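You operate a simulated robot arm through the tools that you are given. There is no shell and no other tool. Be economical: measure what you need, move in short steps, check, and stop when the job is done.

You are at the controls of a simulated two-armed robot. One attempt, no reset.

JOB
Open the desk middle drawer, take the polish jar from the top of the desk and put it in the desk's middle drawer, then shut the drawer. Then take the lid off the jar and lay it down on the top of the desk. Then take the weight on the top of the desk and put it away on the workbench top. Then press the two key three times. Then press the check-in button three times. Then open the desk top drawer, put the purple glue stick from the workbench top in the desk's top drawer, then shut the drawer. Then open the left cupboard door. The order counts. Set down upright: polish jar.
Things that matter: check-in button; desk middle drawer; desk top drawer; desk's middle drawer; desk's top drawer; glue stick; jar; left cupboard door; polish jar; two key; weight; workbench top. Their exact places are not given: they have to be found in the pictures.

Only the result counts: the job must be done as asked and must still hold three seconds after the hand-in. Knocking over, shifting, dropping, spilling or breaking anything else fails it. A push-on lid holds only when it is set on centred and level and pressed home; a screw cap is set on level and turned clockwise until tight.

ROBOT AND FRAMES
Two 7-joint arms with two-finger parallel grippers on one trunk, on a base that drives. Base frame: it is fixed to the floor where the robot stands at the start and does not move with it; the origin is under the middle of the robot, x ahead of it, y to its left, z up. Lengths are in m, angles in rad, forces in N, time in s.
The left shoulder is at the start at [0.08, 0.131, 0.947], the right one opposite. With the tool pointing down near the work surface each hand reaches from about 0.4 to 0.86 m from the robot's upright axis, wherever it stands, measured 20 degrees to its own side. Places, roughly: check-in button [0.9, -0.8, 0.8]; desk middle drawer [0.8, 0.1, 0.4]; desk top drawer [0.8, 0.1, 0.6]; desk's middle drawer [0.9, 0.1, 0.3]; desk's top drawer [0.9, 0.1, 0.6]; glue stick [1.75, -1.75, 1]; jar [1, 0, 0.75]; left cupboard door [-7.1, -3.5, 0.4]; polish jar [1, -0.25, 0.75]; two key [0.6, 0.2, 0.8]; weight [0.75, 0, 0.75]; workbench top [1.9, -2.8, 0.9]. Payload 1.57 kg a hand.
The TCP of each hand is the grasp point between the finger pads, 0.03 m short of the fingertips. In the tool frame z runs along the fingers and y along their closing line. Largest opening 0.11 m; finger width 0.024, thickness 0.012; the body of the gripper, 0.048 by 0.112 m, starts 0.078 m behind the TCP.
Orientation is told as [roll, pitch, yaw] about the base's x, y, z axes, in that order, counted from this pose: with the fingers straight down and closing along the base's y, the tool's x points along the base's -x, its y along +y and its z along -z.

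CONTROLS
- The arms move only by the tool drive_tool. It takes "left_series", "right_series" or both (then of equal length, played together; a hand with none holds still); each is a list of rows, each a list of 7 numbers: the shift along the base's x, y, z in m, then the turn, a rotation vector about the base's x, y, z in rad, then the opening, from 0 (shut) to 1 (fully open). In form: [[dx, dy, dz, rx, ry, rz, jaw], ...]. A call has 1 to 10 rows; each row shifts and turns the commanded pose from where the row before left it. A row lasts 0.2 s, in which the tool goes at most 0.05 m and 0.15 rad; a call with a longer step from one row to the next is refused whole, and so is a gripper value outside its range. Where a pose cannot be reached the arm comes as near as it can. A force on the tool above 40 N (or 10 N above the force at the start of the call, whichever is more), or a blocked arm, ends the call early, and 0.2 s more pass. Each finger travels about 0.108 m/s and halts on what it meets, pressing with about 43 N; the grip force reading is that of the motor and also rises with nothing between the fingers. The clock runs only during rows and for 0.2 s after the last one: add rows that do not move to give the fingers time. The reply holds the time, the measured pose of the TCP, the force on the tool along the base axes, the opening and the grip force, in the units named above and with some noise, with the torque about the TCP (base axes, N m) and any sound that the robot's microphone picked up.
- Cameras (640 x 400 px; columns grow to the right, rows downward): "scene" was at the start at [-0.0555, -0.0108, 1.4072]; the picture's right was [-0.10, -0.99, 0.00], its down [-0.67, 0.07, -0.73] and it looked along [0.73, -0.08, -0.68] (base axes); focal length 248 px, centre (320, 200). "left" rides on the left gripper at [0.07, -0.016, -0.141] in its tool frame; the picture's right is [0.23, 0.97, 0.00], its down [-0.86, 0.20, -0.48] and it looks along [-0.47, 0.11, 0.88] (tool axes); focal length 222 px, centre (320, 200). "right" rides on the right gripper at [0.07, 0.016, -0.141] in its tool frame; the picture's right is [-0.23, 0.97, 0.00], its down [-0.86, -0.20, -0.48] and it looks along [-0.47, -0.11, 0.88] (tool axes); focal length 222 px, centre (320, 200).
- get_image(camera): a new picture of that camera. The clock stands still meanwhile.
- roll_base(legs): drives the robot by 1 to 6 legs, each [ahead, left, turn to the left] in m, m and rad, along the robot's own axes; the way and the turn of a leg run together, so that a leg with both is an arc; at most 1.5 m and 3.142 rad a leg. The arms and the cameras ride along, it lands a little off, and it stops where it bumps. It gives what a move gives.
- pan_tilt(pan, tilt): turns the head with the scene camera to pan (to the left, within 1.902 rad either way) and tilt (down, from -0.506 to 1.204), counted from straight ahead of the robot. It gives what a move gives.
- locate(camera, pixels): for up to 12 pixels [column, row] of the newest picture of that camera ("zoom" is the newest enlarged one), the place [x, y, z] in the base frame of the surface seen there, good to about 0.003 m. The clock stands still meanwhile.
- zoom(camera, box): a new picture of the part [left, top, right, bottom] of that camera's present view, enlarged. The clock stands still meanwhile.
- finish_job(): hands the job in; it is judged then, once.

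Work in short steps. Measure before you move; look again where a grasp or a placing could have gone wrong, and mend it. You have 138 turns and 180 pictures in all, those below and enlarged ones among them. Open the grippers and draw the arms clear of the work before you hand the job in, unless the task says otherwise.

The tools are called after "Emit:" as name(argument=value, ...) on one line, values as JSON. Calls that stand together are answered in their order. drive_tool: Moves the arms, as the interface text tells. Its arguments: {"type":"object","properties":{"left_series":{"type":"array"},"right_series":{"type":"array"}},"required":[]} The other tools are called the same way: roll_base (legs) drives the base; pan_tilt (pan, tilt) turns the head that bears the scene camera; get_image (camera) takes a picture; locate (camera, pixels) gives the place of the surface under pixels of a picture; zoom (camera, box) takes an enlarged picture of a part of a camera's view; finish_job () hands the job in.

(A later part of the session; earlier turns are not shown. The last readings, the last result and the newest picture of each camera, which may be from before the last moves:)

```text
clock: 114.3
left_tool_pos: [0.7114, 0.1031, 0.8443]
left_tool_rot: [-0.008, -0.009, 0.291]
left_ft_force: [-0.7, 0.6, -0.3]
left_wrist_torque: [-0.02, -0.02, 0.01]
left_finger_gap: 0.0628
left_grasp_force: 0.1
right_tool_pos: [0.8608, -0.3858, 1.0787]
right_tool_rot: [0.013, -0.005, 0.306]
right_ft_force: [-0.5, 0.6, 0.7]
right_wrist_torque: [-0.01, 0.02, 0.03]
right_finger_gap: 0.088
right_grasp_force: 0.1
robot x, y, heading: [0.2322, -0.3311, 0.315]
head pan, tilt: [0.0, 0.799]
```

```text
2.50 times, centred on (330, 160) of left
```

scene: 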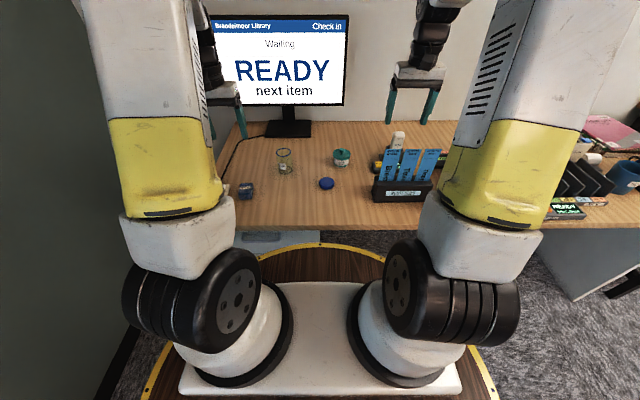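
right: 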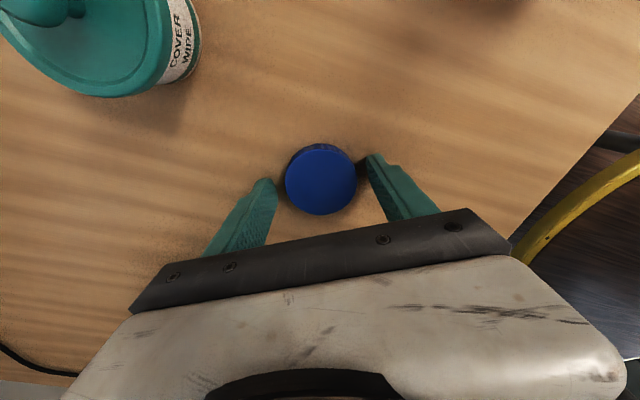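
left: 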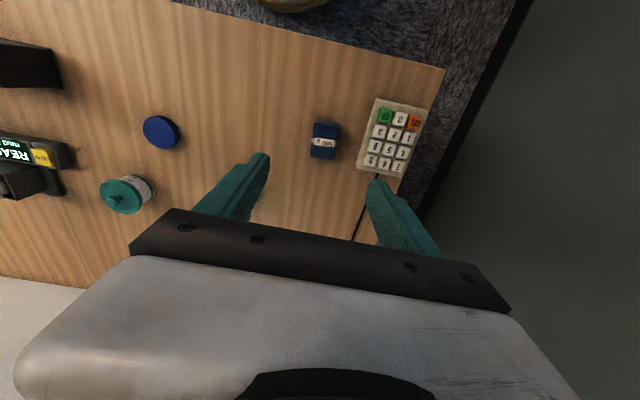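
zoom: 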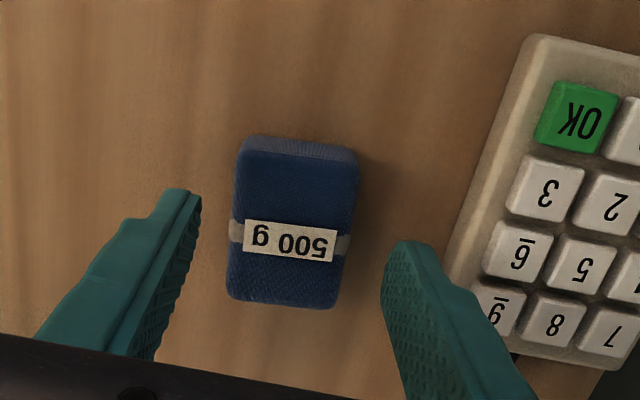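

Well centred. I narrow slightly, descend to z 0.795 and close.

Emit:
drive_tool(left_series=[[0, 0, -0.02, 0, 0, 0, 0.51], [0, 0, -0.02, 0, 0, 0, 0.51], [0, 0, -0.01, 0, 0, 0, 0.51], [0, 0, 0, 0, 0, 0, 0.4], [0, 0, 0, 0, 0, 0, 0.3], [0, 0, 0, 0, 0, 0, 0.25], [0, 0, 0, 0, 0, 0, 0.25]])

Emit:
drive_tool(left_series=[[0, 0, 0.02, 0, 0, 0, 0.25], [0, 0, 0.05, 0, 0, 0, 0.25], [0, 0, 0.05, 0, 0, 0, 0.25], [0, 0, 0.05, 0, 0, 0, 0.25], [0, 0, 0.05, 0, 0, 0, 0.25], [0, 0, 0.03, 0, 0, 0, 0.25]])

Emit:
get_image(camera="left")

```text
clock: 115.9
left_tool_pos: [0.7114, 0.1022, 0.7939]
left_tool_rot: [-0.009, -0.008, 0.291]
left_ft_force: [-0.5, -2.7, 1.7]
left_wrist_torque: [0.05, 0.07, 0.06]
left_finger_gap: 0.048
left_grasp_force: 42.8
right_tool_pos: [0.8607, -0.3837, 1.0804]
right_tool_rot: [0.013, -0.006, 0.306]
right_ft_force: [-0.4, -0.2, 0.8]
right_wrist_torque: [-0.01, 0.0, -0.02]
right_finger_gap: 0.088
right_grasp_force: 0.0
robot x, y, heading: [0.2345, -0.3389, 0.305]
head pan, tilt: [0.0, 0.799]
```

```text
clock: 117.3
left_tool_pos: [0.7106, 0.1036, 1.0446]
left_tool_rot: [-0.009, -0.009, 0.293]
left_ft_force: [0.5, 0.3, -4.7]
left_wrist_torque: [-0.02, 0.04, 0.03]
left_finger_gap: 0.0477
left_grasp_force: 42.9
right_tool_pos: [0.8599, -0.384, 1.0802]
right_tool_rot: [0.011, -0.005, 0.307]
right_ft_force: [-0.7, 0.4, -0.3]
right_wrist_torque: [-0.02, -0.02, 0.01]
right_finger_gap: 0.0882
right_grasp_force: 0.1
robot x, y, heading: [0.2351, -0.333, 0.31]
head pan, tilt: [0.0, 0.799]
```

```text
86 pictures are left
```

left: 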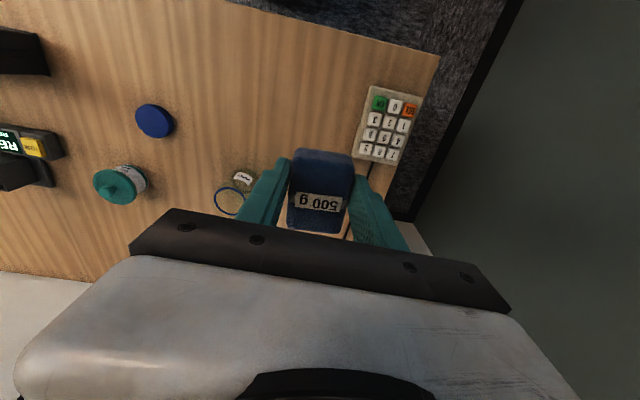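

The weight is in hand (−4.7 N). I back away from the desk, turn right and look for the workbench.

Emit:
roll_base(legs=[[-0.4, 0, 0], [0, 0, -1.1]])

Emit:
pan_tilt(pan=0.0, tilt=0.45)

Emit:
get_image(camera="scene")

```text
clock: 122.5
left_tool_pos: [0.4647, -0.675, 1.0438]
left_tool_rot: [-0.008, -0.008, -0.799]
left_ft_force: [-0.5, 0.3, -4.9]
left_wrist_torque: [0.05, 0.03, 0.0]
left_finger_gap: 0.0467
left_grasp_force: 42.7
right_tool_pos: [0.102, -1.0321, 1.0799]
right_tool_rot: [0.012, -0.004, -0.784]
right_ft_force: [-0.6, -0.7, -0.1]
right_wrist_torque: [-0.01, 0.0, 0.03]
right_finger_gap: 0.088
right_grasp_force: 0.1
robot x, y, heading: [-0.1385, -0.4493, -0.787]
head pan, tilt: [0.0, 0.799]
```

```text
clock: 123.4
left_tool_pos: [0.464, -0.6751, 1.0457]
left_tool_rot: [-0.009, -0.008, -0.8]
left_ft_force: [-0.2, 0.2, -5.2]
left_wrist_torque: [0.02, 0.05, 0.03]
left_finger_gap: 0.0465
left_grasp_force: 42.8
right_tool_pos: [0.1008, -1.0328, 1.0808]
right_tool_rot: [0.012, -0.006, -0.785]
right_ft_force: [-0.2, -0.1, 0.0]
right_wrist_torque: [-0.03, -0.01, -0.03]
right_finger_gap: 0.0881
right_grasp_force: 0.0
robot x, y, heading: [-0.1455, -0.4492, -0.793]
head pan, tilt: [0.0, 0.45]
```

```text
85 pictures are left
```

scene: 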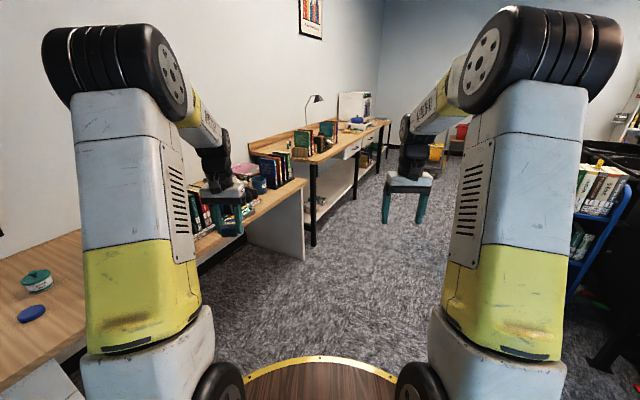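

The workbench (black legs, lamp) follows the desk along the wall. I zoom on it and measure.

Emit:
zoom(camera="scene", box=[240, 80, 400, 200])

Emit:
locate(camera="zoom", pixels=[[310, 290], [400, 260], [500, 190], [590, 150], [400, 220], [460, 185], [540, 165], [250, 245], [310, 250], [160, 330], [240, 395]])

```text
3.33 times, centred on (320, 140) of scene
```

zoom: 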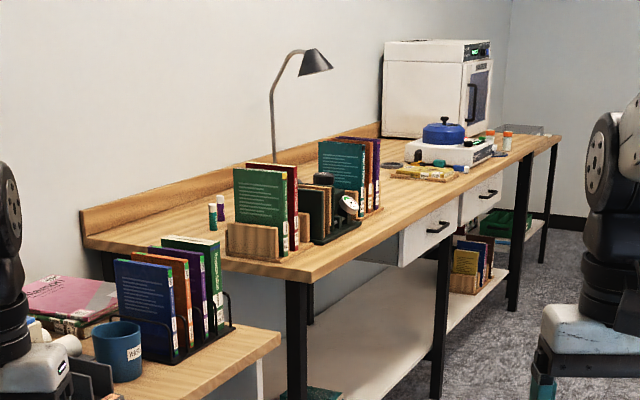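

```text
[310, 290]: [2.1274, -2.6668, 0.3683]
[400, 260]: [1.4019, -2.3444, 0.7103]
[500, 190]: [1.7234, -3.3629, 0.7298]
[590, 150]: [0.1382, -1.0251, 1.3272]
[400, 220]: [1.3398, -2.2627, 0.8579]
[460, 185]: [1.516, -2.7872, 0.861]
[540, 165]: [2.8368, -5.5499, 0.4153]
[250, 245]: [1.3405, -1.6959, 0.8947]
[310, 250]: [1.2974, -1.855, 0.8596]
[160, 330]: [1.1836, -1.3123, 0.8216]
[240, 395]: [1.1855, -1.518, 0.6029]
```

Bench top is z≈0.86, front edge u≈0.56; two glue sticks stand at its left back. Free spot for the weight about (1.43,−2.2). I drive along the benches, then face it.

Emit:
roll_base(legs=[[0, 0, -0.464], [1.2, 0, 0], [1.19, 0, 0], [0, 0, 1.571]])

Emit:
pan_tilt(pan=0.1, tilt=0.65)

Emit:
get_image(camera="scene")

```text
clock: 140.4
left_tool_pos: [1.079, -2.3392, 1.0437]
left_tool_rot: [-0.01, -0.007, 0.269]
left_ft_force: [-0.5, 0.3, -5.6]
left_wrist_torque: [-0.04, 0.03, 0.01]
left_finger_gap: 0.0454
left_grasp_force: 42.5
right_tool_pos: [1.2175, -2.8309, 1.0806]
right_tool_rot: [0.013, -0.005, 0.284]
right_ft_force: [-0.6, -0.3, 0.5]
right_wrist_torque: [-0.01, 0.01, 0.0]
right_finger_gap: 0.0881
right_grasp_force: 0.0
robot x, y, heading: [0.5888, -2.7654, 0.282]
head pan, tilt: [0.0, 0.45]
```

```text
clock: 141.1
left_tool_pos: [1.0781, -2.3413, 1.0444]
left_tool_rot: [-0.01, -0.009, 0.267]
left_ft_force: [0.2, 0.0, -5.3]
left_wrist_torque: [-0.01, 0.03, 0.0]
left_finger_gap: 0.0455
left_grasp_force: 43.0
right_tool_pos: [1.2175, -2.8312, 1.0809]
right_tool_rot: [0.013, -0.004, 0.283]
right_ft_force: [0.1, -0.9, 0.1]
right_wrist_torque: [0.0, 0.0, 0.03]
right_finger_gap: 0.0882
right_grasp_force: 0.0
robot x, y, heading: [0.5928, -2.7652, 0.281]
head pan, tilt: [0.099, 0.649]
```

```text
83 pictures are left
```

scene: 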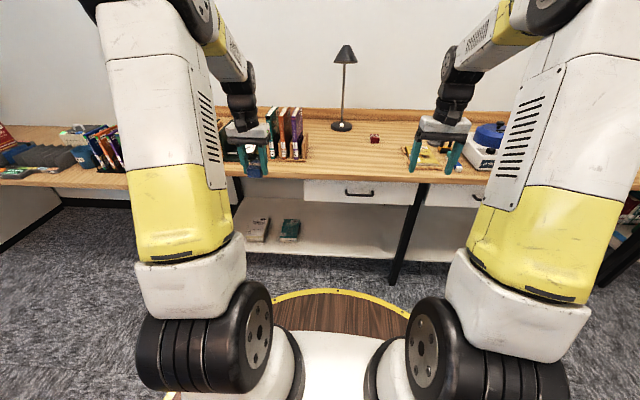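

Open bench surface around (345,165). I measure it.

Emit:
locate(camera="scene", pixels=[[340, 160], [320, 170], [370, 165], [340, 180], [300, 150], [375, 139], [340, 128], [262, 172], [410, 165]])

```text
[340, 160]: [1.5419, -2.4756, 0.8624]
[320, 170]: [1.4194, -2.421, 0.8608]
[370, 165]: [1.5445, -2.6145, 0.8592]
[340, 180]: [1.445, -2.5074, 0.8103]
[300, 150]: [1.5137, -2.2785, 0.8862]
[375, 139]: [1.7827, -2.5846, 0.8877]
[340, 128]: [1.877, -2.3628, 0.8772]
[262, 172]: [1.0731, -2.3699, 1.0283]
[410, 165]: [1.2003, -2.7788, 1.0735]
```

Target spot (1.54,−2.47,0.861). I check the scale/pot near the right hand and retract the right hand before driving ahead.

Emit:
locate(camera="scene", pixels=[[490, 130], [485, 150], [425, 150], [455, 165]])

Emit:
drive_tool(right_series=[[-0.04, -0.012, 0, 0, 0, 0, 0.8], [-0.04, -0.012, 0, 0, 0, 0, 0.8], [-0.04, -0.012, 0, 0, 0, 0, 0.8]])

Emit:
roll_base(legs=[[0, -0.12, 0], [0.32, 0, 0]])

Emit:
get_image(camera="scene")

Emit:
get_image(camera="left")

```text
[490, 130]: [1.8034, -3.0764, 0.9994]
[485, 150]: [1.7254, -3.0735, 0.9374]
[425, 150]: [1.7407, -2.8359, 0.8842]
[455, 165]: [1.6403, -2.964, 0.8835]
```

```text
clock: 141.9
left_tool_pos: [1.0789, -2.3399, 1.0438]
left_tool_rot: [-0.009, -0.009, 0.269]
left_ft_force: [1.7, 0.4, -5.2]
left_wrist_torque: [-0.01, 0.07, 0.01]
left_finger_gap: 0.0456
left_grasp_force: 42.8
right_tool_pos: [1.0963, -2.8667, 1.0802]
right_tool_rot: [0.012, -0.004, 0.285]
right_ft_force: [-0.3, 0.2, 0.6]
right_wrist_torque: [-0.04, 0.01, 0.02]
right_finger_gap: 0.0883
right_grasp_force: 0.1
robot x, y, heading: [0.5908, -2.7645, 0.277]
head pan, tilt: [0.099, 0.649]
```

```text
clock: 144.9
left_tool_pos: [1.4217, -2.3632, 1.0445]
left_tool_rot: [-0.009, -0.009, 0.27]
left_ft_force: [0.3, 0.2, -4.0]
left_wrist_torque: [-0.06, 0.04, 0.02]
left_finger_gap: 0.0458
left_grasp_force: 43.0
right_tool_pos: [1.4412, -2.89, 1.0813]
right_tool_rot: [0.012, -0.005, 0.287]
right_ft_force: [0.1, -0.1, 0.6]
right_wrist_torque: [-0.01, 0.0, 0.03]
right_finger_gap: 0.088
right_grasp_force: 0.0
robot x, y, heading: [0.9303, -2.7859, 0.29]
head pan, tilt: [0.099, 0.649]
```

```text
82 pictures are left
```

scene: 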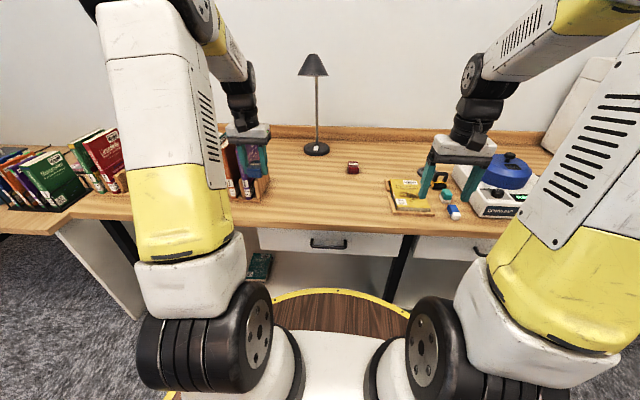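

```text
81 pictures are left
```

left: 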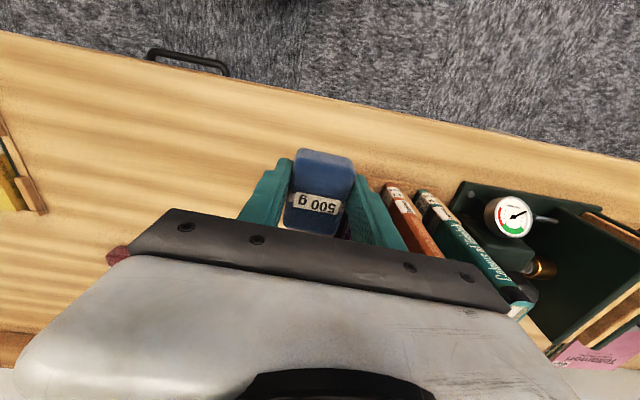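

I move the weight right and inward over the free area, away from the books, then lower to just above the bench.

Emit:
drive_tool(left_series=[[0, -0.043, 0, 0, 0, 0, 0.25], [0, -0.043, 0, 0, 0, 0, 0.25], [0.01, -0.042, 0, 0, 0, 0, 0.25], [0.044, 0, 0, 0, 0, 0, 0.25], [0.044, 0, 0, 0, 0, 0, 0.25], [0, 0, -0.05, 0, 0, 0, 0.25], [0, 0, -0.05, 0, 0, 0, 0.25], [0, 0, -0.035, 0, 0, 0, 0.25], [0, 0, 0, 0, 0, 0, 0.25]])

Emit:
get_image(camera="left")

```text
clock: 146.9
left_tool_pos: [1.5187, -2.4906, 0.9097]
left_tool_rot: [-0.009, -0.01, 0.273]
left_ft_force: [-0.8, 0.9, -4.5]
left_wrist_torque: [-0.02, 0.08, 0.01]
left_finger_gap: 0.0454
left_grasp_force: 43.4
right_tool_pos: [1.4414, -2.8898, 1.0817]
right_tool_rot: [0.013, -0.006, 0.288]
right_ft_force: [-0.5, 0.3, 0.8]
right_wrist_torque: [-0.04, -0.02, -0.04]
right_finger_gap: 0.0882
right_grasp_force: 0.1
robot x, y, heading: [0.9365, -2.7899, 0.287]
head pan, tilt: [0.099, 0.649]
```

```text
80 pictures are left
```

left: 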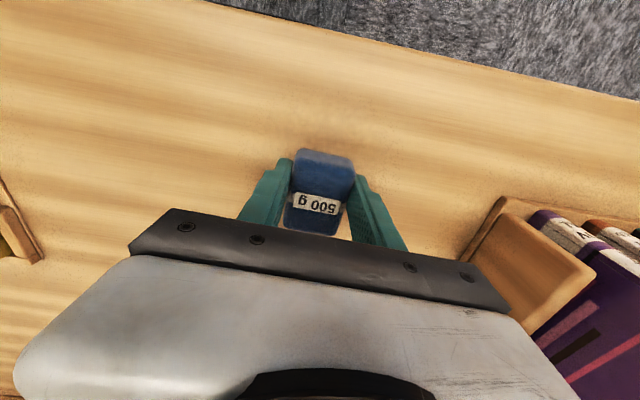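

Clear surroundings. I lower to contact, then open.

Emit:
drive_tool(left_series=[[0, 0, -0.006, 0, 0, 0, 0.25], [0, 0, -0.003, 0, 0, 0, 0.25], [0, 0, -0.003, 0, 0, 0, 0.25], [0, 0, -0.002, 0, 0, 0, 0.25], [0, 0, 0, 0, 0, 0, 0.25]])

```text
clock: 148.1
left_tool_pos: [1.5181, -2.4915, 0.8959]
left_tool_rot: [-0.01, -0.008, 0.274]
left_ft_force: [0.5, -0.5, -5.1]
left_wrist_torque: [0.03, 0.05, 0.01]
left_finger_gap: 0.0456
left_grasp_force: 42.9
right_tool_pos: [1.442, -2.8898, 1.0811]
right_tool_rot: [0.012, -0.006, 0.287]
right_ft_force: [1.0, -0.4, 0.5]
right_wrist_torque: [0.02, 0.06, 0.04]
right_finger_gap: 0.088
right_grasp_force: 0.0
robot x, y, heading: [0.9354, -2.787, 0.286]
head pan, tilt: [0.099, 0.649]
```

No contact yet; I go on in 1.5 mm steps.

Emit:
drive_tool(left_series=[[0, 0, -0.002, 0, 0, 0, 0.25], [0, 0, -0.0015, 0, 0, 0, 0.25], [0, 0, -0.0015, 0, 0, 0, 0.25], [0, 0, 0, 0, 0, 0, 0.25]])

```text
clock: 148.9
left_tool_pos: [1.5192, -2.4906, 0.8954]
left_tool_rot: [-0.008, -0.009, 0.272]
left_ft_force: [-5.3, -1.7, 11.0]
left_wrist_torque: [0.32, 0.22, 0.19]
left_finger_gap: 0.0456
left_grasp_force: 43.0
right_tool_pos: [1.441, -2.8913, 1.0817]
right_tool_rot: [0.011, -0.007, 0.289]
right_ft_force: [0.2, -0.5, -0.1]
right_wrist_torque: [0.0, 0.02, -0.02]
right_finger_gap: 0.0882
right_grasp_force: 0.1
robot x, y, heading: [0.9319, -2.7893, 0.287]
head pan, tilt: [0.099, 0.649]
stopped in row 4 (left hand): the force on the tool passed its limit at 43 N (the readings are from after the stop); the commanded pose is now the measured one
```

Contact. I open and rise.

Emit:
drive_tool(left_series=[[0, 0, 0, 0, 0, 0, 0.45], [0, 0, 0, 0, 0, 0, 0.6], [0, 0, 0, 0, 0, 0, 0.6], [0, 0, 0.04, 0, 0, 0, 0.6], [0, 0, 0.05, 0, 0, 0, 0.6], [0, 0, 0.06, 0, 0, 0, 0.6]])

Emit:
drive_tool(left_series=[[0, 0, 0, 0, 0, 0, 0.45], [0, 0, 0, 0, 0, 0, 0.6], [0, 0, 0, 0, 0, 0, 0.6], [0, 0, 0.04, 0, 0, 0, 0.6], [0, 0, 0.05, 0, 0, 0, 0.6], [0, 0, 0.05, 0, 0, 0, 0.6], [0, 0, 0.03, 0, 0, 0, 0.6]])

Emit:
get_image(camera="left")

Emit:
pan_tilt(pan=0.7, tilt=0.6)

Emit:
get_image(camera="scene")

```text
refused: row 6 steps farther than a row can; nothing moved
```

```text
clock: 150.6
left_tool_pos: [1.5196, -2.4906, 1.0634]
left_tool_rot: [-0.008, -0.012, 0.272]
left_ft_force: [0.7, -0.9, 0.0]
left_wrist_torque: [-0.04, 0.02, -0.04]
left_finger_gap: 0.066
left_grasp_force: 0.0
right_tool_pos: [1.4409, -2.8904, 1.08]
right_tool_rot: [0.012, -0.004, 0.288]
right_ft_force: [-0.6, 0.4, 0.3]
right_wrist_torque: [-0.04, -0.02, -0.02]
right_finger_gap: 0.0881
right_grasp_force: 0.1
robot x, y, heading: [0.9364, -2.7882, 0.289]
head pan, tilt: [0.099, 0.649]
```

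```text
79 pictures are left
```

left: 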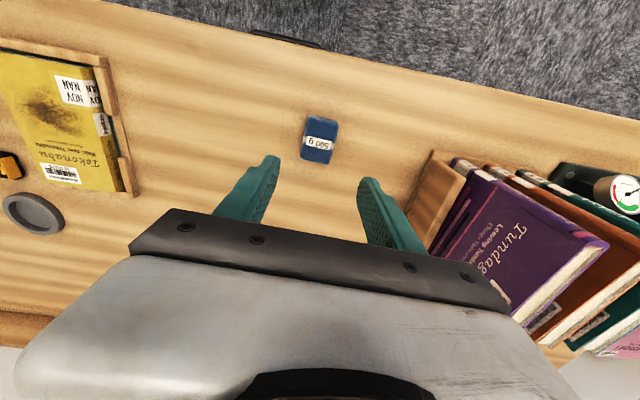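

```text
clock: 151.6
left_tool_pos: [1.5196, -2.4891, 1.0629]
left_tool_rot: [-0.007, -0.011, 0.273]
left_ft_force: [-0.3, -0.6, -0.4]
left_wrist_torque: [0.01, -0.04, -0.01]
left_finger_gap: 0.0664
left_grasp_force: 0.1
right_tool_pos: [1.4408, -2.8904, 1.0812]
right_tool_rot: [0.01, -0.006, 0.289]
right_ft_force: [0.1, -0.3, 0.4]
right_wrist_torque: [0.01, 0.0, 0.03]
right_finger_gap: 0.0879
right_grasp_force: 0.1
robot x, y, heading: [0.9325, -2.7891, 0.289]
head pan, tilt: [0.7, 0.6]
```

```text
78 pictures are left
```

scene: 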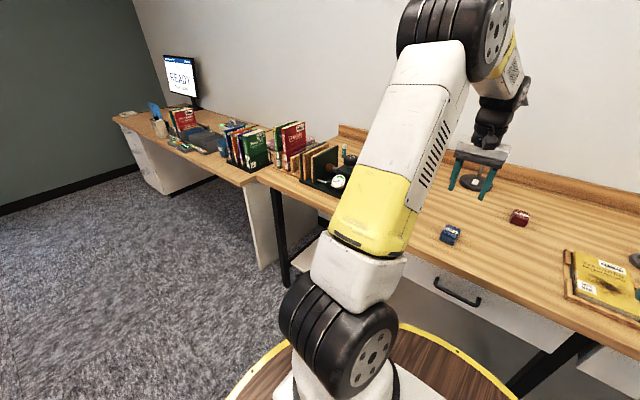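

The weight rests on the workbench. I back away and drive back along the desk to the keypad.

Emit:
roll_base(legs=[[-0.32, 0, 0], [0, 0, 1.596], [1.35, 0, 0], [1.34, 0, 0], [0, 0, -1.571]])

Emit:
pan_tilt(pan=0.1, tilt=0.75)

Emit:
get_image(camera="scene")

```text
clock: 174.1
left_tool_pos: [0.4613, 0.0062, 1.0631]
left_tool_rot: [-0.009, -0.011, 0.253]
left_ft_force: [0.1, -0.9, -0.1]
left_wrist_torque: [-0.02, -0.02, -0.01]
left_finger_gap: 0.0658
left_grasp_force: 0.1
right_tool_pos: [0.3764, -0.3938, 1.0812]
right_tool_rot: [0.013, -0.006, 0.268]
right_ft_force: [0.6, -0.1, -0.5]
right_wrist_torque: [-0.03, 0.03, -0.03]
right_finger_gap: 0.088
right_grasp_force: 0.1
robot x, y, heading: [-0.1299, -0.284, 0.27]
head pan, tilt: [0.7, 0.6]
```

```text
clock: 175.1
left_tool_pos: [0.4611, 0.0047, 1.0622]
left_tool_rot: [-0.006, -0.011, 0.254]
left_ft_force: [-0.6, 0.7, -0.4]
left_wrist_torque: [0.01, 0.01, 0.0]
left_finger_gap: 0.0661
left_grasp_force: 0.0
right_tool_pos: [0.3755, -0.3943, 1.0804]
right_tool_rot: [0.014, -0.005, 0.27]
right_ft_force: [0.2, 0.4, 0.5]
right_wrist_torque: [0.0, 0.03, -0.01]
right_finger_gap: 0.0877
right_grasp_force: 0.2
robot x, y, heading: [-0.1292, -0.2815, 0.27]
head pan, tilt: [0.099, 0.75]
```

```text
77 pictures are left
```

scene: 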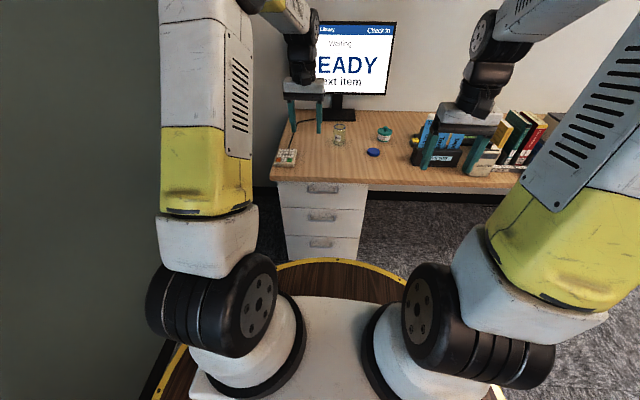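

Well placed: key 2 is 0.88 m ahead, 0.26 left. I drive ahead 0.24 m and move the left hand over the keypad with the fingers shut.

Emit:
roll_base(legs=[[0.24, 0, 0.04]])

Emit:
drive_tool(left_series=[[-0.01, 0.035, 0, 0, 0, 0, 0.3], [-0.01, 0.035, -0.02, 0, 0, 0, 0.1], [-0.01, 0.035, -0.03, 0, 0, 0, 0], [-0.01, 0.02, -0.03, 0, 0, 0, 0], [0, 0, 0, 0, 0, 0, 0], [0, 0, 0, 0, 0, 0, 0]])

Emit:
get_image(camera="left")

Emit:
zoom(camera="left", box=[260, 60, 440, 200])

```text
clock: 176.9
left_tool_pos: [0.6781, 0.0978, 1.0628]
left_tool_rot: [-0.008, -0.011, 0.295]
left_ft_force: [-0.6, -0.5, 0.7]
left_wrist_torque: [-0.01, -0.01, 0.03]
left_finger_gap: 0.0661
left_grasp_force: 0.1
right_tool_pos: [0.609, -0.3042, 1.0814]
right_tool_rot: [0.011, -0.006, 0.311]
right_ft_force: [0.7, 0.3, -0.2]
right_wrist_torque: [0.0, 0.02, -0.03]
right_finger_gap: 0.088
right_grasp_force: 0.0
robot x, y, heading: [0.1033, -0.2152, 0.313]
head pan, tilt: [0.099, 0.75]
```

```text
clock: 178.3
left_tool_pos: [0.6391, 0.223, 0.9824]
left_tool_rot: [-0.008, -0.011, 0.296]
left_ft_force: [0.6, 0.1, -0.6]
left_wrist_torque: [-0.01, -0.01, 0.01]
left_finger_gap: 0.0
left_grasp_force: 21.3
right_tool_pos: [0.6092, -0.3049, 1.0811]
right_tool_rot: [0.011, -0.005, 0.31]
right_ft_force: [-0.8, -0.4, 0.2]
right_wrist_torque: [-0.02, 0.04, 0.0]
right_finger_gap: 0.088
right_grasp_force: 0.1
robot x, y, heading: [0.1013, -0.2144, 0.313]
head pan, tilt: [0.099, 0.75]
```

```text
76 pictures are left
```

left: 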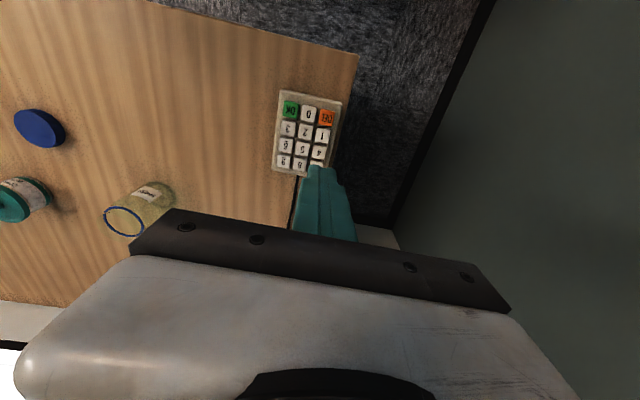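

```text
2.86 times, centred on (350, 130) of left
```

zoom: 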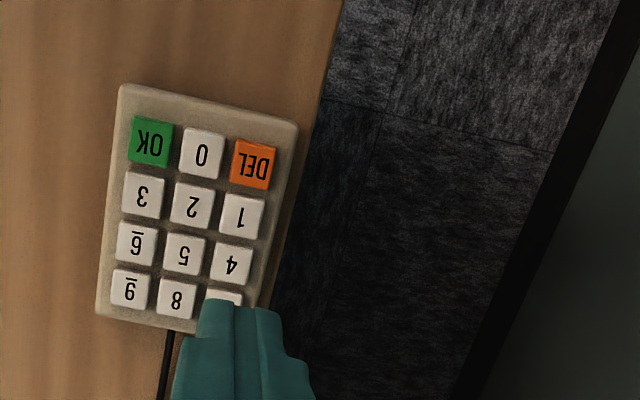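

Emit:
locate(camera="zoom", pixels=[[192, 204], [180, 204], [204, 204], [192, 190], [192, 218], [202, 150], [184, 253], [143, 194], [243, 213]])

```text
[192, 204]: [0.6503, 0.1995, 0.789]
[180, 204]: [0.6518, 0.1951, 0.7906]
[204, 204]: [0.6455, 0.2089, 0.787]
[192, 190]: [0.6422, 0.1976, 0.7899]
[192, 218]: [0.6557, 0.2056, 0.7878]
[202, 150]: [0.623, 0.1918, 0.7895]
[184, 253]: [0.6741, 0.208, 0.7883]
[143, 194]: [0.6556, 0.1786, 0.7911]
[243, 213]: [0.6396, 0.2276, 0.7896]
```

Key 2 centre ≈ (0.6485,0.201,0.789), keypad aligned with the desk. I tilt the closed fingers 0.38 rad so a single edge leads right below the TCP, and hover over it.

Emit:
drive_tool(left_series=[[0.003, -0.007, -0.03, 0.039, -0.12, 0.005, 0], [0.003, -0.007, -0.03, 0.039, -0.12, 0.005, 0], [0.0034, -0.008, -0.03, 0.039, -0.12, 0.005, 0], [0, 0, -0.04, 0, 0, 0, 0], [0, 0, 0, 0, 0, 0, 0]])

Emit:
zoom(camera="left", box=[250, 100, 410, 220])

```text
clock: 179.5
left_tool_pos: [0.6471, 0.2002, 0.8529]
left_tool_rot: [-0.002, -0.39, 0.309]
left_ft_force: [0.1, -0.3, 0.5]
left_wrist_torque: [0.02, 0.01, 0.0]
left_finger_gap: 0.0
left_grasp_force: 21.3
right_tool_pos: [0.6102, -0.3033, 1.0804]
right_tool_rot: [0.011, -0.005, 0.31]
right_ft_force: [0.9, 0.5, -0.3]
right_wrist_torque: [0.02, 0.03, 0.01]
right_finger_gap: 0.0879
right_grasp_force: 0.1
robot x, y, heading: [0.1011, -0.2137, 0.306]
head pan, tilt: [0.099, 0.75]
```

```text
3.33 times, centred on (330, 160) of left
```

zoom: 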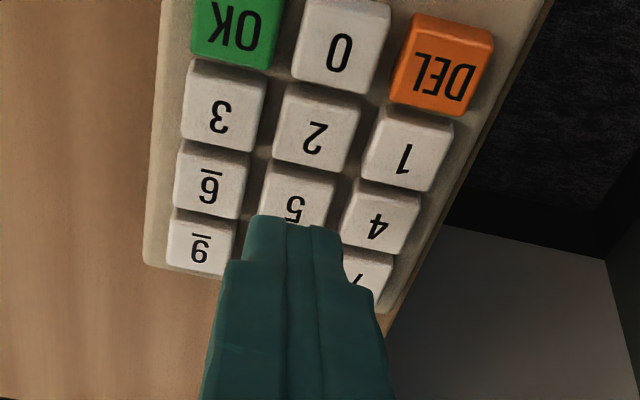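

The tip projects consistently with the TCP being over key 2 (parallax puts it on 5 in the picture). I descend and make a first press with small steps.

Emit:
drive_tool(left_series=[[0.001, 0.001, -0.02, 0, 0, 0, 0], [0, 0, -0.007, 0, 0, 0, 0], [0, 0, -0.003, 0, 0, 0, 0], [0, 0, -0.003, 0, 0, 0, 0], [0, 0, -0.002, 0, 0, 0, 0], [0, 0, 0, 0, 0, 0, 0]])

Emit:
zoom(camera="left", box=[250, 100, 410, 220])

```text
clock: 180.9
left_tool_pos: [0.6485, 0.2017, 0.8177]
left_tool_rot: [-0.004, -0.393, 0.31]
left_ft_force: [0.1, -1.1, 1.1]
left_wrist_torque: [-0.01, -0.02, -0.01]
left_finger_gap: 0.0
left_grasp_force: 21.6
right_tool_pos: [0.6103, -0.3039, 1.0795]
right_tool_rot: [0.011, -0.006, 0.31]
right_ft_force: [0.3, -1.3, -0.1]
right_wrist_torque: [0.02, 0.0, 0.0]
right_finger_gap: 0.088
right_grasp_force: 0.2
robot x, y, heading: [0.1025, -0.2132, 0.312]
head pan, tilt: [0.099, 0.75]
```

```text
3.33 times, centred on (330, 160) of left
```

zoom: 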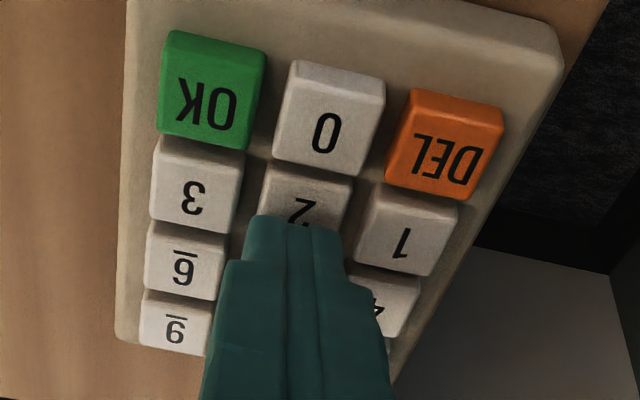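

The tip is right over key 2, not yet loaded. I shift 3 mm towards the robot and press further in 2 mm steps.

Emit:
drive_tool(left_series=[[-0.003, -0.001, 0, 0, 0, 0, 0], [0, 0, -0.002, 0, 0, 0, 0], [0, 0, -0.002, 0, 0, 0, 0], [0, 0, -0.001, 0, 0, 0, 0], [0, 0, 0, 0, 0, 0, 0]])

Emit:
zoom(camera="left", box=[250, 100, 410, 220])

```text
clock: 182.1
left_tool_pos: [0.6461, 0.2025, 0.8135]
left_tool_rot: [-0.002, -0.39, 0.309]
left_ft_force: [-1.0, 0.7, 9.9]
left_wrist_torque: [0.0, 0.05, 0.01]
left_finger_gap: 0.0
left_grasp_force: 21.5
right_tool_pos: [0.6091, -0.3048, 1.0814]
right_tool_rot: [0.013, -0.007, 0.311]
right_ft_force: [-0.3, 0.4, -0.3]
right_wrist_torque: [-0.02, -0.02, -0.01]
right_finger_gap: 0.0882
right_grasp_force: 0.0
robot x, y, heading: [0.1, -0.2143, 0.314]
head pan, tilt: [0.099, 0.75]
heard: click
```

```text
3.33 times, centred on (330, 160) of left
```

zoom: 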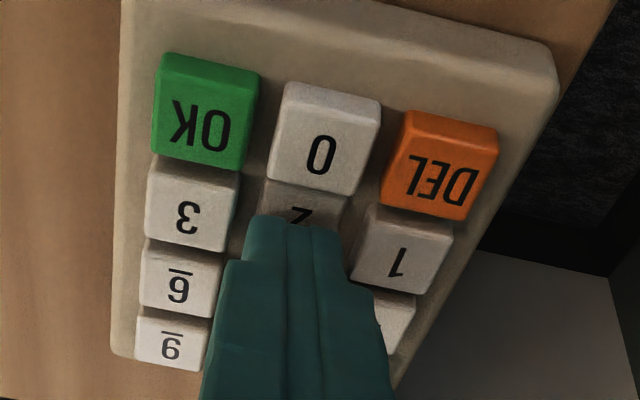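

One click: key 2 pressed once. I release (up 8 mm) and press a second time.

Emit:
drive_tool(left_series=[[0, 0, 0.006, 0, 0, 0, 0], [0, 0, 0.004, 0, 0, 0, 0], [0, 0, 0, 0, 0, 0, 0], [0, 0, -0.004, 0, 0, 0, 0], [0, 0, -0.004, 0, 0, 0, 0], [0, 0, -0.002, 0, 0, 0, 0], [0, 0, 0, 0, 0, 0, 0]])

```text
clock: 183.7
left_tool_pos: [0.6457, 0.2013, 0.8139]
left_tool_rot: [-0.005, -0.391, 0.311]
left_ft_force: [-2.1, -0.7, 8.8]
left_wrist_torque: [-0.06, 0.09, -0.03]
left_finger_gap: 0.0001
left_grasp_force: 21.0
right_tool_pos: [0.609, -0.3045, 1.0807]
right_tool_rot: [0.012, -0.006, 0.309]
right_ft_force: [-0.3, 0.7, 0.2]
right_wrist_torque: [-0.04, 0.02, 0.01]
right_finger_gap: 0.088
right_grasp_force: 0.0
robot x, y, heading: [0.105, -0.2173, 0.31]
head pan, tilt: [0.099, 0.75]
heard: click
```

Second click. Third press, then rise clear.

Emit:
drive_tool(left_series=[[0, 0, 0.006, 0, 0, 0, 0], [0, 0, 0.004, 0, 0, 0, 0], [0, 0, 0, 0, 0, 0, 0], [0, 0, -0.004, 0, 0, 0, 0], [0, 0, -0.004, 0, 0, 0, 0], [0, 0, -0.002, 0, 0, 0, 0], [0, 0, 0, 0, 0, 0, 0]])

Emit:
drive_tool(left_series=[[0, 0, 0.01, 0, 0, 0, 0], [0, 0, 0.04, 0, 0, 0, 0], [0, 0, 0.05, -0.039, 0.12, 0, 0], [0, 0, 0.05, -0.039, 0.12, 0, 0], [0, 0, 0.05, -0.039, 0.12, 0, 0.2], [0, 0, 0.03, 0, 0, 0, 0.4]])

Emit:
roll_base(legs=[[-0.25, 0, 0], [0, -0.72, 0]])

Emit:
pan_tilt(pan=-0.2, tilt=0.7)

Emit:
get_image(camera="scene")

```text
clock: 185.3
left_tool_pos: [0.6447, 0.2006, 0.8144]
left_tool_rot: [-0.004, -0.392, 0.31]
left_ft_force: [-3.6, 0.0, 9.5]
left_wrist_torque: [0.0, 0.09, 0.01]
left_finger_gap: 0.0
left_grasp_force: 21.3
right_tool_pos: [0.6084, -0.3052, 1.0801]
right_tool_rot: [0.012, -0.004, 0.31]
right_ft_force: [0.2, 0.4, -0.6]
right_wrist_torque: [0.05, -0.01, 0.02]
right_finger_gap: 0.0881
right_grasp_force: 0.1
robot x, y, heading: [0.1016, -0.2163, 0.311]
head pan, tilt: [0.099, 0.75]
heard: click
```

```text
clock: 186.7
left_tool_pos: [0.6468, 0.2024, 1.0446]
left_tool_rot: [-0.006, -0.011, 0.31]
left_ft_force: [0.1, 0.7, -0.1]
left_wrist_torque: [0.0, 0.03, 0.01]
left_finger_gap: 0.0439
left_grasp_force: 0.2
right_tool_pos: [0.6094, -0.3049, 1.0803]
right_tool_rot: [0.012, -0.005, 0.31]
right_ft_force: [0.7, 0.0, 0.1]
right_wrist_torque: [-0.02, -0.01, -0.01]
right_finger_gap: 0.0877
right_grasp_force: 0.1
robot x, y, heading: [0.1032, -0.2135, 0.309]
head pan, tilt: [0.099, 0.75]
```

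```text
clock: 192.0
left_tool_pos: [0.6266, -0.5459, 1.0432]
left_tool_rot: [-0.005, -0.01, 0.316]
left_ft_force: [0.1, 0.9, 0.2]
left_wrist_torque: [0.03, -0.01, 0.02]
left_finger_gap: 0.0442
left_grasp_force: 0.1
right_tool_pos: [0.5938, -1.0522, 1.0809]
right_tool_rot: [0.012, -0.004, 0.319]
right_ft_force: [-0.4, 0.6, -0.2]
right_wrist_torque: [0.0, 0.0, 0.01]
right_finger_gap: 0.0879
right_grasp_force: 0.0
robot x, y, heading: [0.0847, -0.9636, 0.322]
head pan, tilt: [0.099, 0.75]
```

```text
clock: 192.8
left_tool_pos: [0.6265, -0.545, 1.0426]
left_tool_rot: [-0.004, -0.01, 0.316]
left_ft_force: [0.2, 0.0, 0.6]
left_wrist_torque: [0.01, 0.04, 0.02]
left_finger_gap: 0.0439
left_grasp_force: 0.0
right_tool_pos: [0.5923, -1.0524, 1.0806]
right_tool_rot: [0.013, -0.005, 0.317]
right_ft_force: [-0.6, -1.1, 0.2]
right_wrist_torque: [0.0, 0.01, -0.02]
right_finger_gap: 0.0878
right_grasp_force: 0.0
robot x, y, heading: [0.0851, -0.9716, 0.32]
head pan, tilt: [-0.201, 0.7]
```

```text
71 pictures are left
```

scene: 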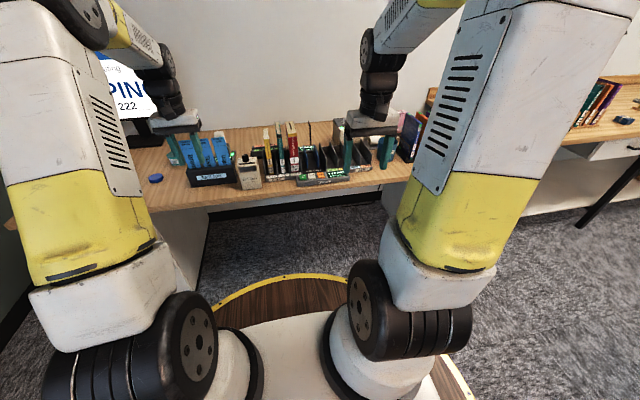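

The monitor shows "222" — key presses counted. Now I look at the desk device for the check-in button.

Emit:
zoom(camera="scene", box=[230, 130, 400, 200])

Emit:
zoom(camera="scene", box=[280, 160, 360, 190])

Emit:
locate(camera="zoom", pixels=[[180, 185], [180, 170], [260, 175], [350, 160], [450, 160], [180, 215]])

```text
3.76 times, centred on (315, 165) of scene
```

zoom: 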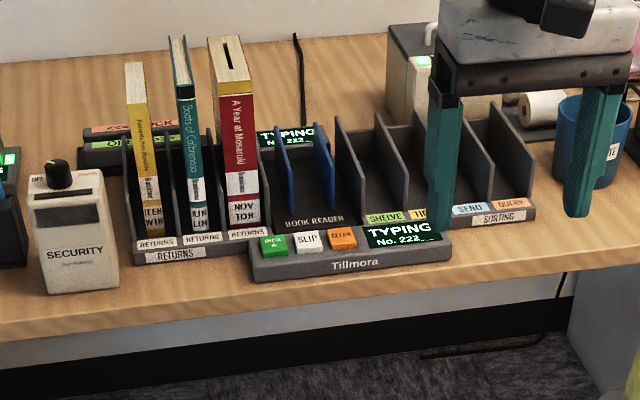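

```text
8.00 times, centred on (320, 175) of scene
```

zoom: 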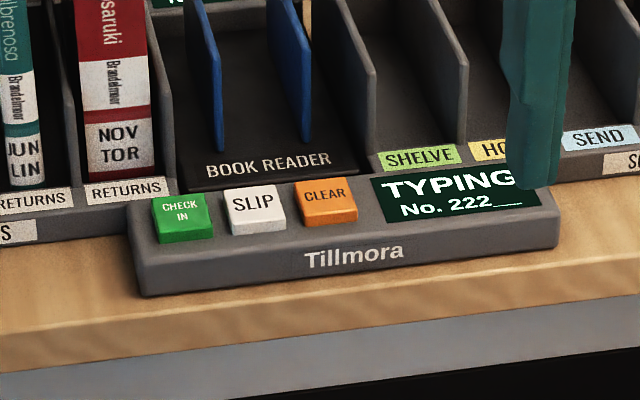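

```text
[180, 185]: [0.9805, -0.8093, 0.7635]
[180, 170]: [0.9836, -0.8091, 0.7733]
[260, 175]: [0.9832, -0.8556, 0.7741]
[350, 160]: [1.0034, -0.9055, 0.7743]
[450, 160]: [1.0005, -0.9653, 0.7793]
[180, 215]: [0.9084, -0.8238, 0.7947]
```

The green CHECK IN button is at about (0.908,−0.824,0.795). I drive 0.2 ahead, 0.08 left, and bring the shut right hand near it, tilted.

Emit:
roll_base(legs=[[0, 0.08, 0], [0.2, 0, 0]])

Emit:
drive_tool(right_series=[[0.03, 0.015, -0.03, 0.039, -0.12, 0, 0.4], [0.03, 0.015, -0.03, 0.039, -0.12, 0, 0], [0.03, 0.015, -0.03, 0.039, -0.12, 0, 0], [0.03, 0.015, -0.02, 0, 0, 0, 0], [0, 0, 0, 0, 0, 0, 0], [0, 0, 0, 0, 0, 0, 0]])

Emit:
get_image(camera="right")

```text
clock: 195.0
left_tool_pos: [0.7921, -0.4066, 1.0437]
left_tool_rot: [-0.005, -0.01, 0.318]
left_ft_force: [-0.3, 0.9, -0.8]
left_wrist_torque: [-0.01, -0.03, -0.02]
left_finger_gap: 0.044
left_grasp_force: 0.1
right_tool_pos: [0.7583, -0.9141, 1.0805]
right_tool_rot: [0.011, -0.006, 0.317]
right_ft_force: [0.5, 0.2, 0.1]
right_wrist_torque: [0.01, -0.03, -0.02]
right_finger_gap: 0.0881
right_grasp_force: 0.0
robot x, y, heading: [0.2482, -0.8268, 0.318]
head pan, tilt: [-0.201, 0.7]
```

```text
clock: 196.4
left_tool_pos: [0.7916, -0.4058, 1.0434]
left_tool_rot: [-0.006, -0.011, 0.318]
left_ft_force: [-0.1, -0.1, -0.5]
left_wrist_torque: [-0.02, 0.0, 0.02]
left_finger_gap: 0.044
left_grasp_force: 0.2
right_tool_pos: [0.8781, -0.8544, 0.9701]
right_tool_rot: [0.01, -0.384, 0.32]
right_ft_force: [-0.7, -0.4, 0.3]
right_wrist_torque: [0.02, 0.01, 0.0]
right_finger_gap: 0.0001
right_grasp_force: 20.8
robot x, y, heading: [0.2479, -0.8253, 0.32]
head pan, tilt: [-0.201, 0.7]
```

```text
68 pictures are left
```

right: 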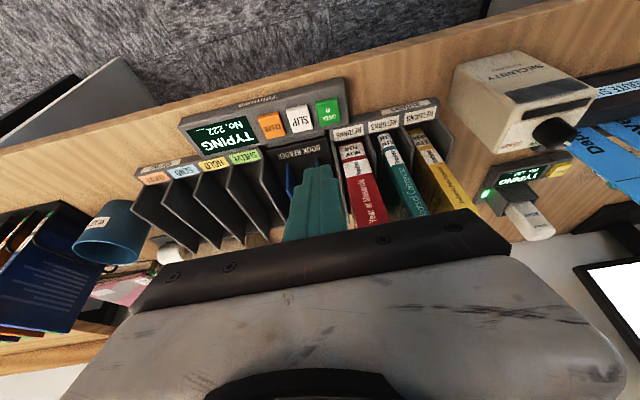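

The button appears at (328,112) in the right view. I locate it precisely with a zoom.

Emit:
zoom(camera="right", box=[270, 80, 370, 150])

Emit:
locate(camera="zoom", pixels=[[375, 195], [350, 195], [400, 190], [370, 165], [380, 225], [190, 240]])

```text
5.71 times, centred on (320, 115) of right
```

zoom: 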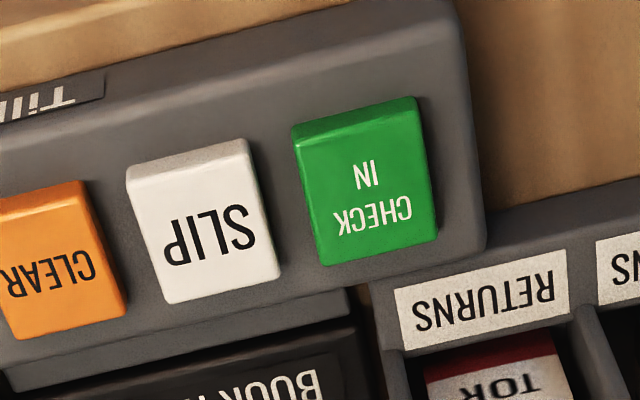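

```text
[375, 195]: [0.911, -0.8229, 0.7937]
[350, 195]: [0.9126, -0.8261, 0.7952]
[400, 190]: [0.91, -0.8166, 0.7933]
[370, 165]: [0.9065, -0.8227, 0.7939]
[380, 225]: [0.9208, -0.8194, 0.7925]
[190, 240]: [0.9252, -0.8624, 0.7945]
```

Button centre (0.910,−0.823,0.794), ~3 cm wide. I hover over it then press in small steps listening for the click.

Emit:
drive_tool(right_series=[[0.016, 0.0155, -0.03, 0, 0, 0, 0], [0.015, 0.0155, -0.03, 0, 0, 0, 0], [0, 0, -0.04, 0, 0, 0, 0], [0, 0, -0.03, 0, 0, 0, 0], [0, 0, -0.012, 0, 0, 0, 0], [0, 0, -0.004, 0, 0, 0, 0], [0, 0, -0.003, 0, 0, 0, 0], [0, 0, 0, 0, 0, 0, 0]])

Emit:
get_image(camera="right")

```text
clock: 198.2
left_tool_pos: [0.7905, -0.4064, 1.0432]
left_tool_rot: [-0.006, -0.011, 0.317]
left_ft_force: [-0.9, 0.3, 0.0]
left_wrist_torque: [0.03, 0.01, 0.0]
left_finger_gap: 0.0439
left_grasp_force: 0.2
right_tool_pos: [0.9078, -0.8224, 0.8232]
right_tool_rot: [0.01, -0.384, 0.32]
right_ft_force: [0.3, 2.2, 2.4]
right_wrist_torque: [0.06, -0.01, 0.01]
right_finger_gap: 0.0002
right_grasp_force: 21.2
robot x, y, heading: [0.2479, -0.8276, 0.319]
head pan, tilt: [-0.201, 0.7]
heard: click
```

```text
66 pictures are left
```

right: 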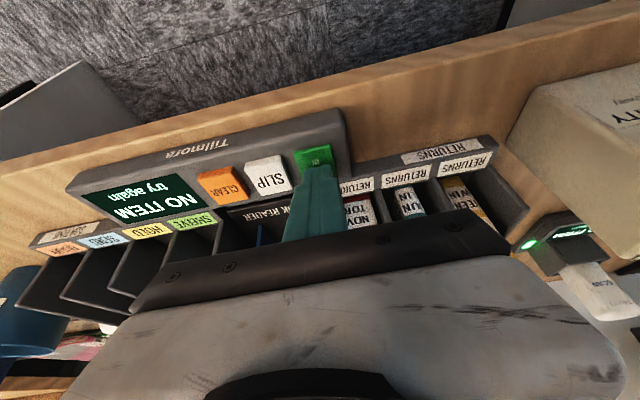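

One click (display reacts). I release and press two more times.

Emit:
drive_tool(right_series=[[0, 0, 0.006, 0, 0, 0, 0], [0, 0, 0.004, 0, 0, 0, 0], [0, 0, 0, 0, 0, 0, 0], [0, 0, -0.004, 0, 0, 0, 0], [0, 0, -0.004, 0, 0, 0, 0], [0, 0, -0.003, 0, 0, 0, 0], [0, 0, 0, 0, 0, 0, 0]])

Emit:
drive_tool(right_series=[[0, 0, 0.006, 0, 0, 0, 0], [0, 0, 0.004, 0, 0, 0, 0], [0, 0, 0, 0, 0, 0, 0], [0, 0, -0.004, 0, 0, 0, 0], [0, 0, -0.004, 0, 0, 0, 0], [0, 0, -0.003, 0, 0, 0, 0], [0, 0, 0, 0, 0, 0, 0]])

```text
clock: 199.8
left_tool_pos: [0.792, -0.4058, 1.0427]
left_tool_rot: [-0.005, -0.011, 0.318]
left_ft_force: [0.4, -1.3, -0.3]
left_wrist_torque: [0.0, 0.0, 0.06]
left_finger_gap: 0.044
left_grasp_force: 0.0
right_tool_pos: [0.9101, -0.8222, 0.8214]
right_tool_rot: [0.01, -0.385, 0.318]
right_ft_force: [-0.5, -1.3, 2.5]
right_wrist_torque: [0.0, 0.05, 0.02]
right_finger_gap: 0.0
right_grasp_force: 21.6
robot x, y, heading: [0.2481, -0.8285, 0.317]
head pan, tilt: [-0.201, 0.7]
heard: click
```

```text
clock: 201.4
left_tool_pos: [0.7916, -0.4069, 1.0438]
left_tool_rot: [-0.005, -0.012, 0.317]
left_ft_force: [0.2, 0.0, 0.4]
left_wrist_torque: [0.02, -0.01, 0.04]
left_finger_gap: 0.0439
left_grasp_force: 0.0
right_tool_pos: [0.9098, -0.823, 0.8204]
right_tool_rot: [0.011, -0.386, 0.32]
right_ft_force: [-0.1, 0.9, 6.6]
right_wrist_torque: [0.0, 0.04, 0.02]
right_finger_gap: 0.0
right_grasp_force: 21.0
robot x, y, heading: [0.2505, -0.8289, 0.324]
head pan, tilt: [-0.201, 0.7]
heard: click
```

Three clicks in all. I retract the right hand and drive to the drawer-opening stance, as used before.

Emit:
drive_tool(right_series=[[0, 0, 0.02, 0, 0, 0, 0], [0, 0, 0.05, 0, 0, 0, 0], [0, 0, 0.05, -0.039, 0.12, 0, 0], [-0.02, -0.007, 0.045, -0.039, 0.12, 0, 0.2], [-0.03, -0.01, 0.035, -0.039, 0.12, 0, 0.5], [-0.04, -0.013, 0.02, 0, 0, 0, 0.8]])

Emit:
roll_base(legs=[[-0.25, 0, 0], [0, 0.48, 0]])

Emit:
drive_tool(left_series=[[-0.01, 0, -0.024, -0.0567, -0.1081, 0.0864, 0.4], [-0.01, 0, -0.024, -0.0567, -0.1081, 0.0864, 0.4], [-0.01, 0, -0.024, -0.0567, -0.1081, 0.0864, 0.4], [0, 0, -0.024, -0.0567, -0.1081, 0.0864, 0.4], [0, 0, -0.024, -0.0567, -0.1081, 0.0864, 0.4], [0, 0, -0.024, -0.0567, -0.1081, 0.0864, 0.4], [0, 0, -0.024, -0.0567, -0.1081, 0.0864, 0.4]])

Emit:
drive_tool(left_series=[[0, 0, -0.024, -0.0567, -0.1081, 0.0864, 0.4], [0, 0, -0.024, -0.0567, -0.1081, 0.0864, 0.4], [0, 0, -0.024, -0.0567, -0.1081, 0.0864, 0.4], [0, 0, -0.024, -0.0567, -0.1081, 0.0864, 0.4], [0, 0, -0.024, -0.0567, -0.1081, 0.0864, 0.4], [0, 0, -0.024, -0.0567, -0.1081, 0.0864, 0.4], [0, 0, -0.024, -0.0567, -0.1081, 0.0864, 0.4], [0, 0, 0, 0, 0, 0, 0.4]])

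Emit:
get_image(camera="left")

```text
clock: 202.8
left_tool_pos: [0.7922, -0.4053, 1.0436]
left_tool_rot: [-0.006, -0.012, 0.318]
left_ft_force: [0.3, -0.7, -0.8]
left_wrist_torque: [-0.04, 0.02, -0.01]
left_finger_gap: 0.0439
left_grasp_force: 0.0
right_tool_pos: [0.8203, -0.8535, 1.0382]
right_tool_rot: [0.013, -0.002, 0.32]
right_ft_force: [1.0, 0.7, -0.1]
right_wrist_torque: [-0.03, 0.03, 0.01]
right_finger_gap: 0.0877
right_grasp_force: 0.0
robot x, y, heading: [0.2495, -0.8297, 0.316]
head pan, tilt: [-0.201, 0.7]
```

```text
clock: 207.1
left_tool_pos: [0.4088, -0.0368, 1.0434]
left_tool_rot: [-0.003, -0.01, 0.316]
left_ft_force: [0.4, -1.3, 0.4]
left_wrist_torque: [0.02, -0.01, -0.03]
left_finger_gap: 0.0442
left_grasp_force: 0.1
right_tool_pos: [0.4352, -0.4839, 1.0386]
right_tool_rot: [0.011, -0.005, 0.314]
right_ft_force: [-1.1, -0.6, 0.1]
right_wrist_torque: [-0.01, -0.02, 0.0]
right_finger_gap: 0.0878
right_grasp_force: 0.0
robot x, y, heading: [-0.1325, -0.4572, 0.316]
head pan, tilt: [-0.201, 0.7]
```

```text
clock: 208.7
left_tool_pos: [0.3791, -0.0374, 0.8743]
left_tool_rot: [-0.798, -0.341, 1.104]
left_ft_force: [-0.1, -0.2, -0.2]
left_wrist_torque: [0.05, 0.02, 0.05]
left_finger_gap: 0.044
left_grasp_force: 0.0
right_tool_pos: [0.4339, -0.4844, 1.0394]
right_tool_rot: [0.013, -0.005, 0.315]
right_ft_force: [0.4, -0.5, 0.2]
right_wrist_torque: [0.06, 0.05, -0.03]
right_finger_gap: 0.088
right_grasp_force: 0.1
robot x, y, heading: [-0.1328, -0.4545, 0.311]
head pan, tilt: [-0.201, 0.7]
```

```text
clock: 210.5
left_tool_pos: [0.376, -0.0358, 0.7058]
left_tool_rot: [-1.575, 0.013, 1.884]
left_ft_force: [-0.1, -1.0, 0.3]
left_wrist_torque: [0.01, 0.0, -0.01]
left_finger_gap: 0.0442
left_grasp_force: 0.0
right_tool_pos: [0.4356, -0.4828, 1.0398]
right_tool_rot: [0.014, -0.004, 0.314]
right_ft_force: [0.5, -0.1, -0.4]
right_wrist_torque: [0.01, 0.0, -0.01]
right_finger_gap: 0.0882
right_grasp_force: 0.0
robot x, y, heading: [-0.1355, -0.4528, 0.316]
head pan, tilt: [-0.201, 0.7]
```

```text
65 pictures are left
```

left: 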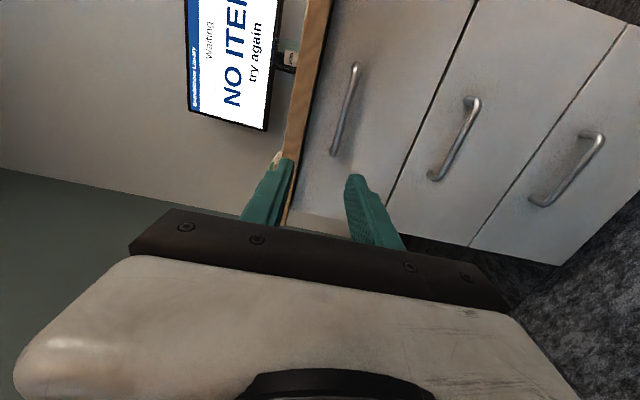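

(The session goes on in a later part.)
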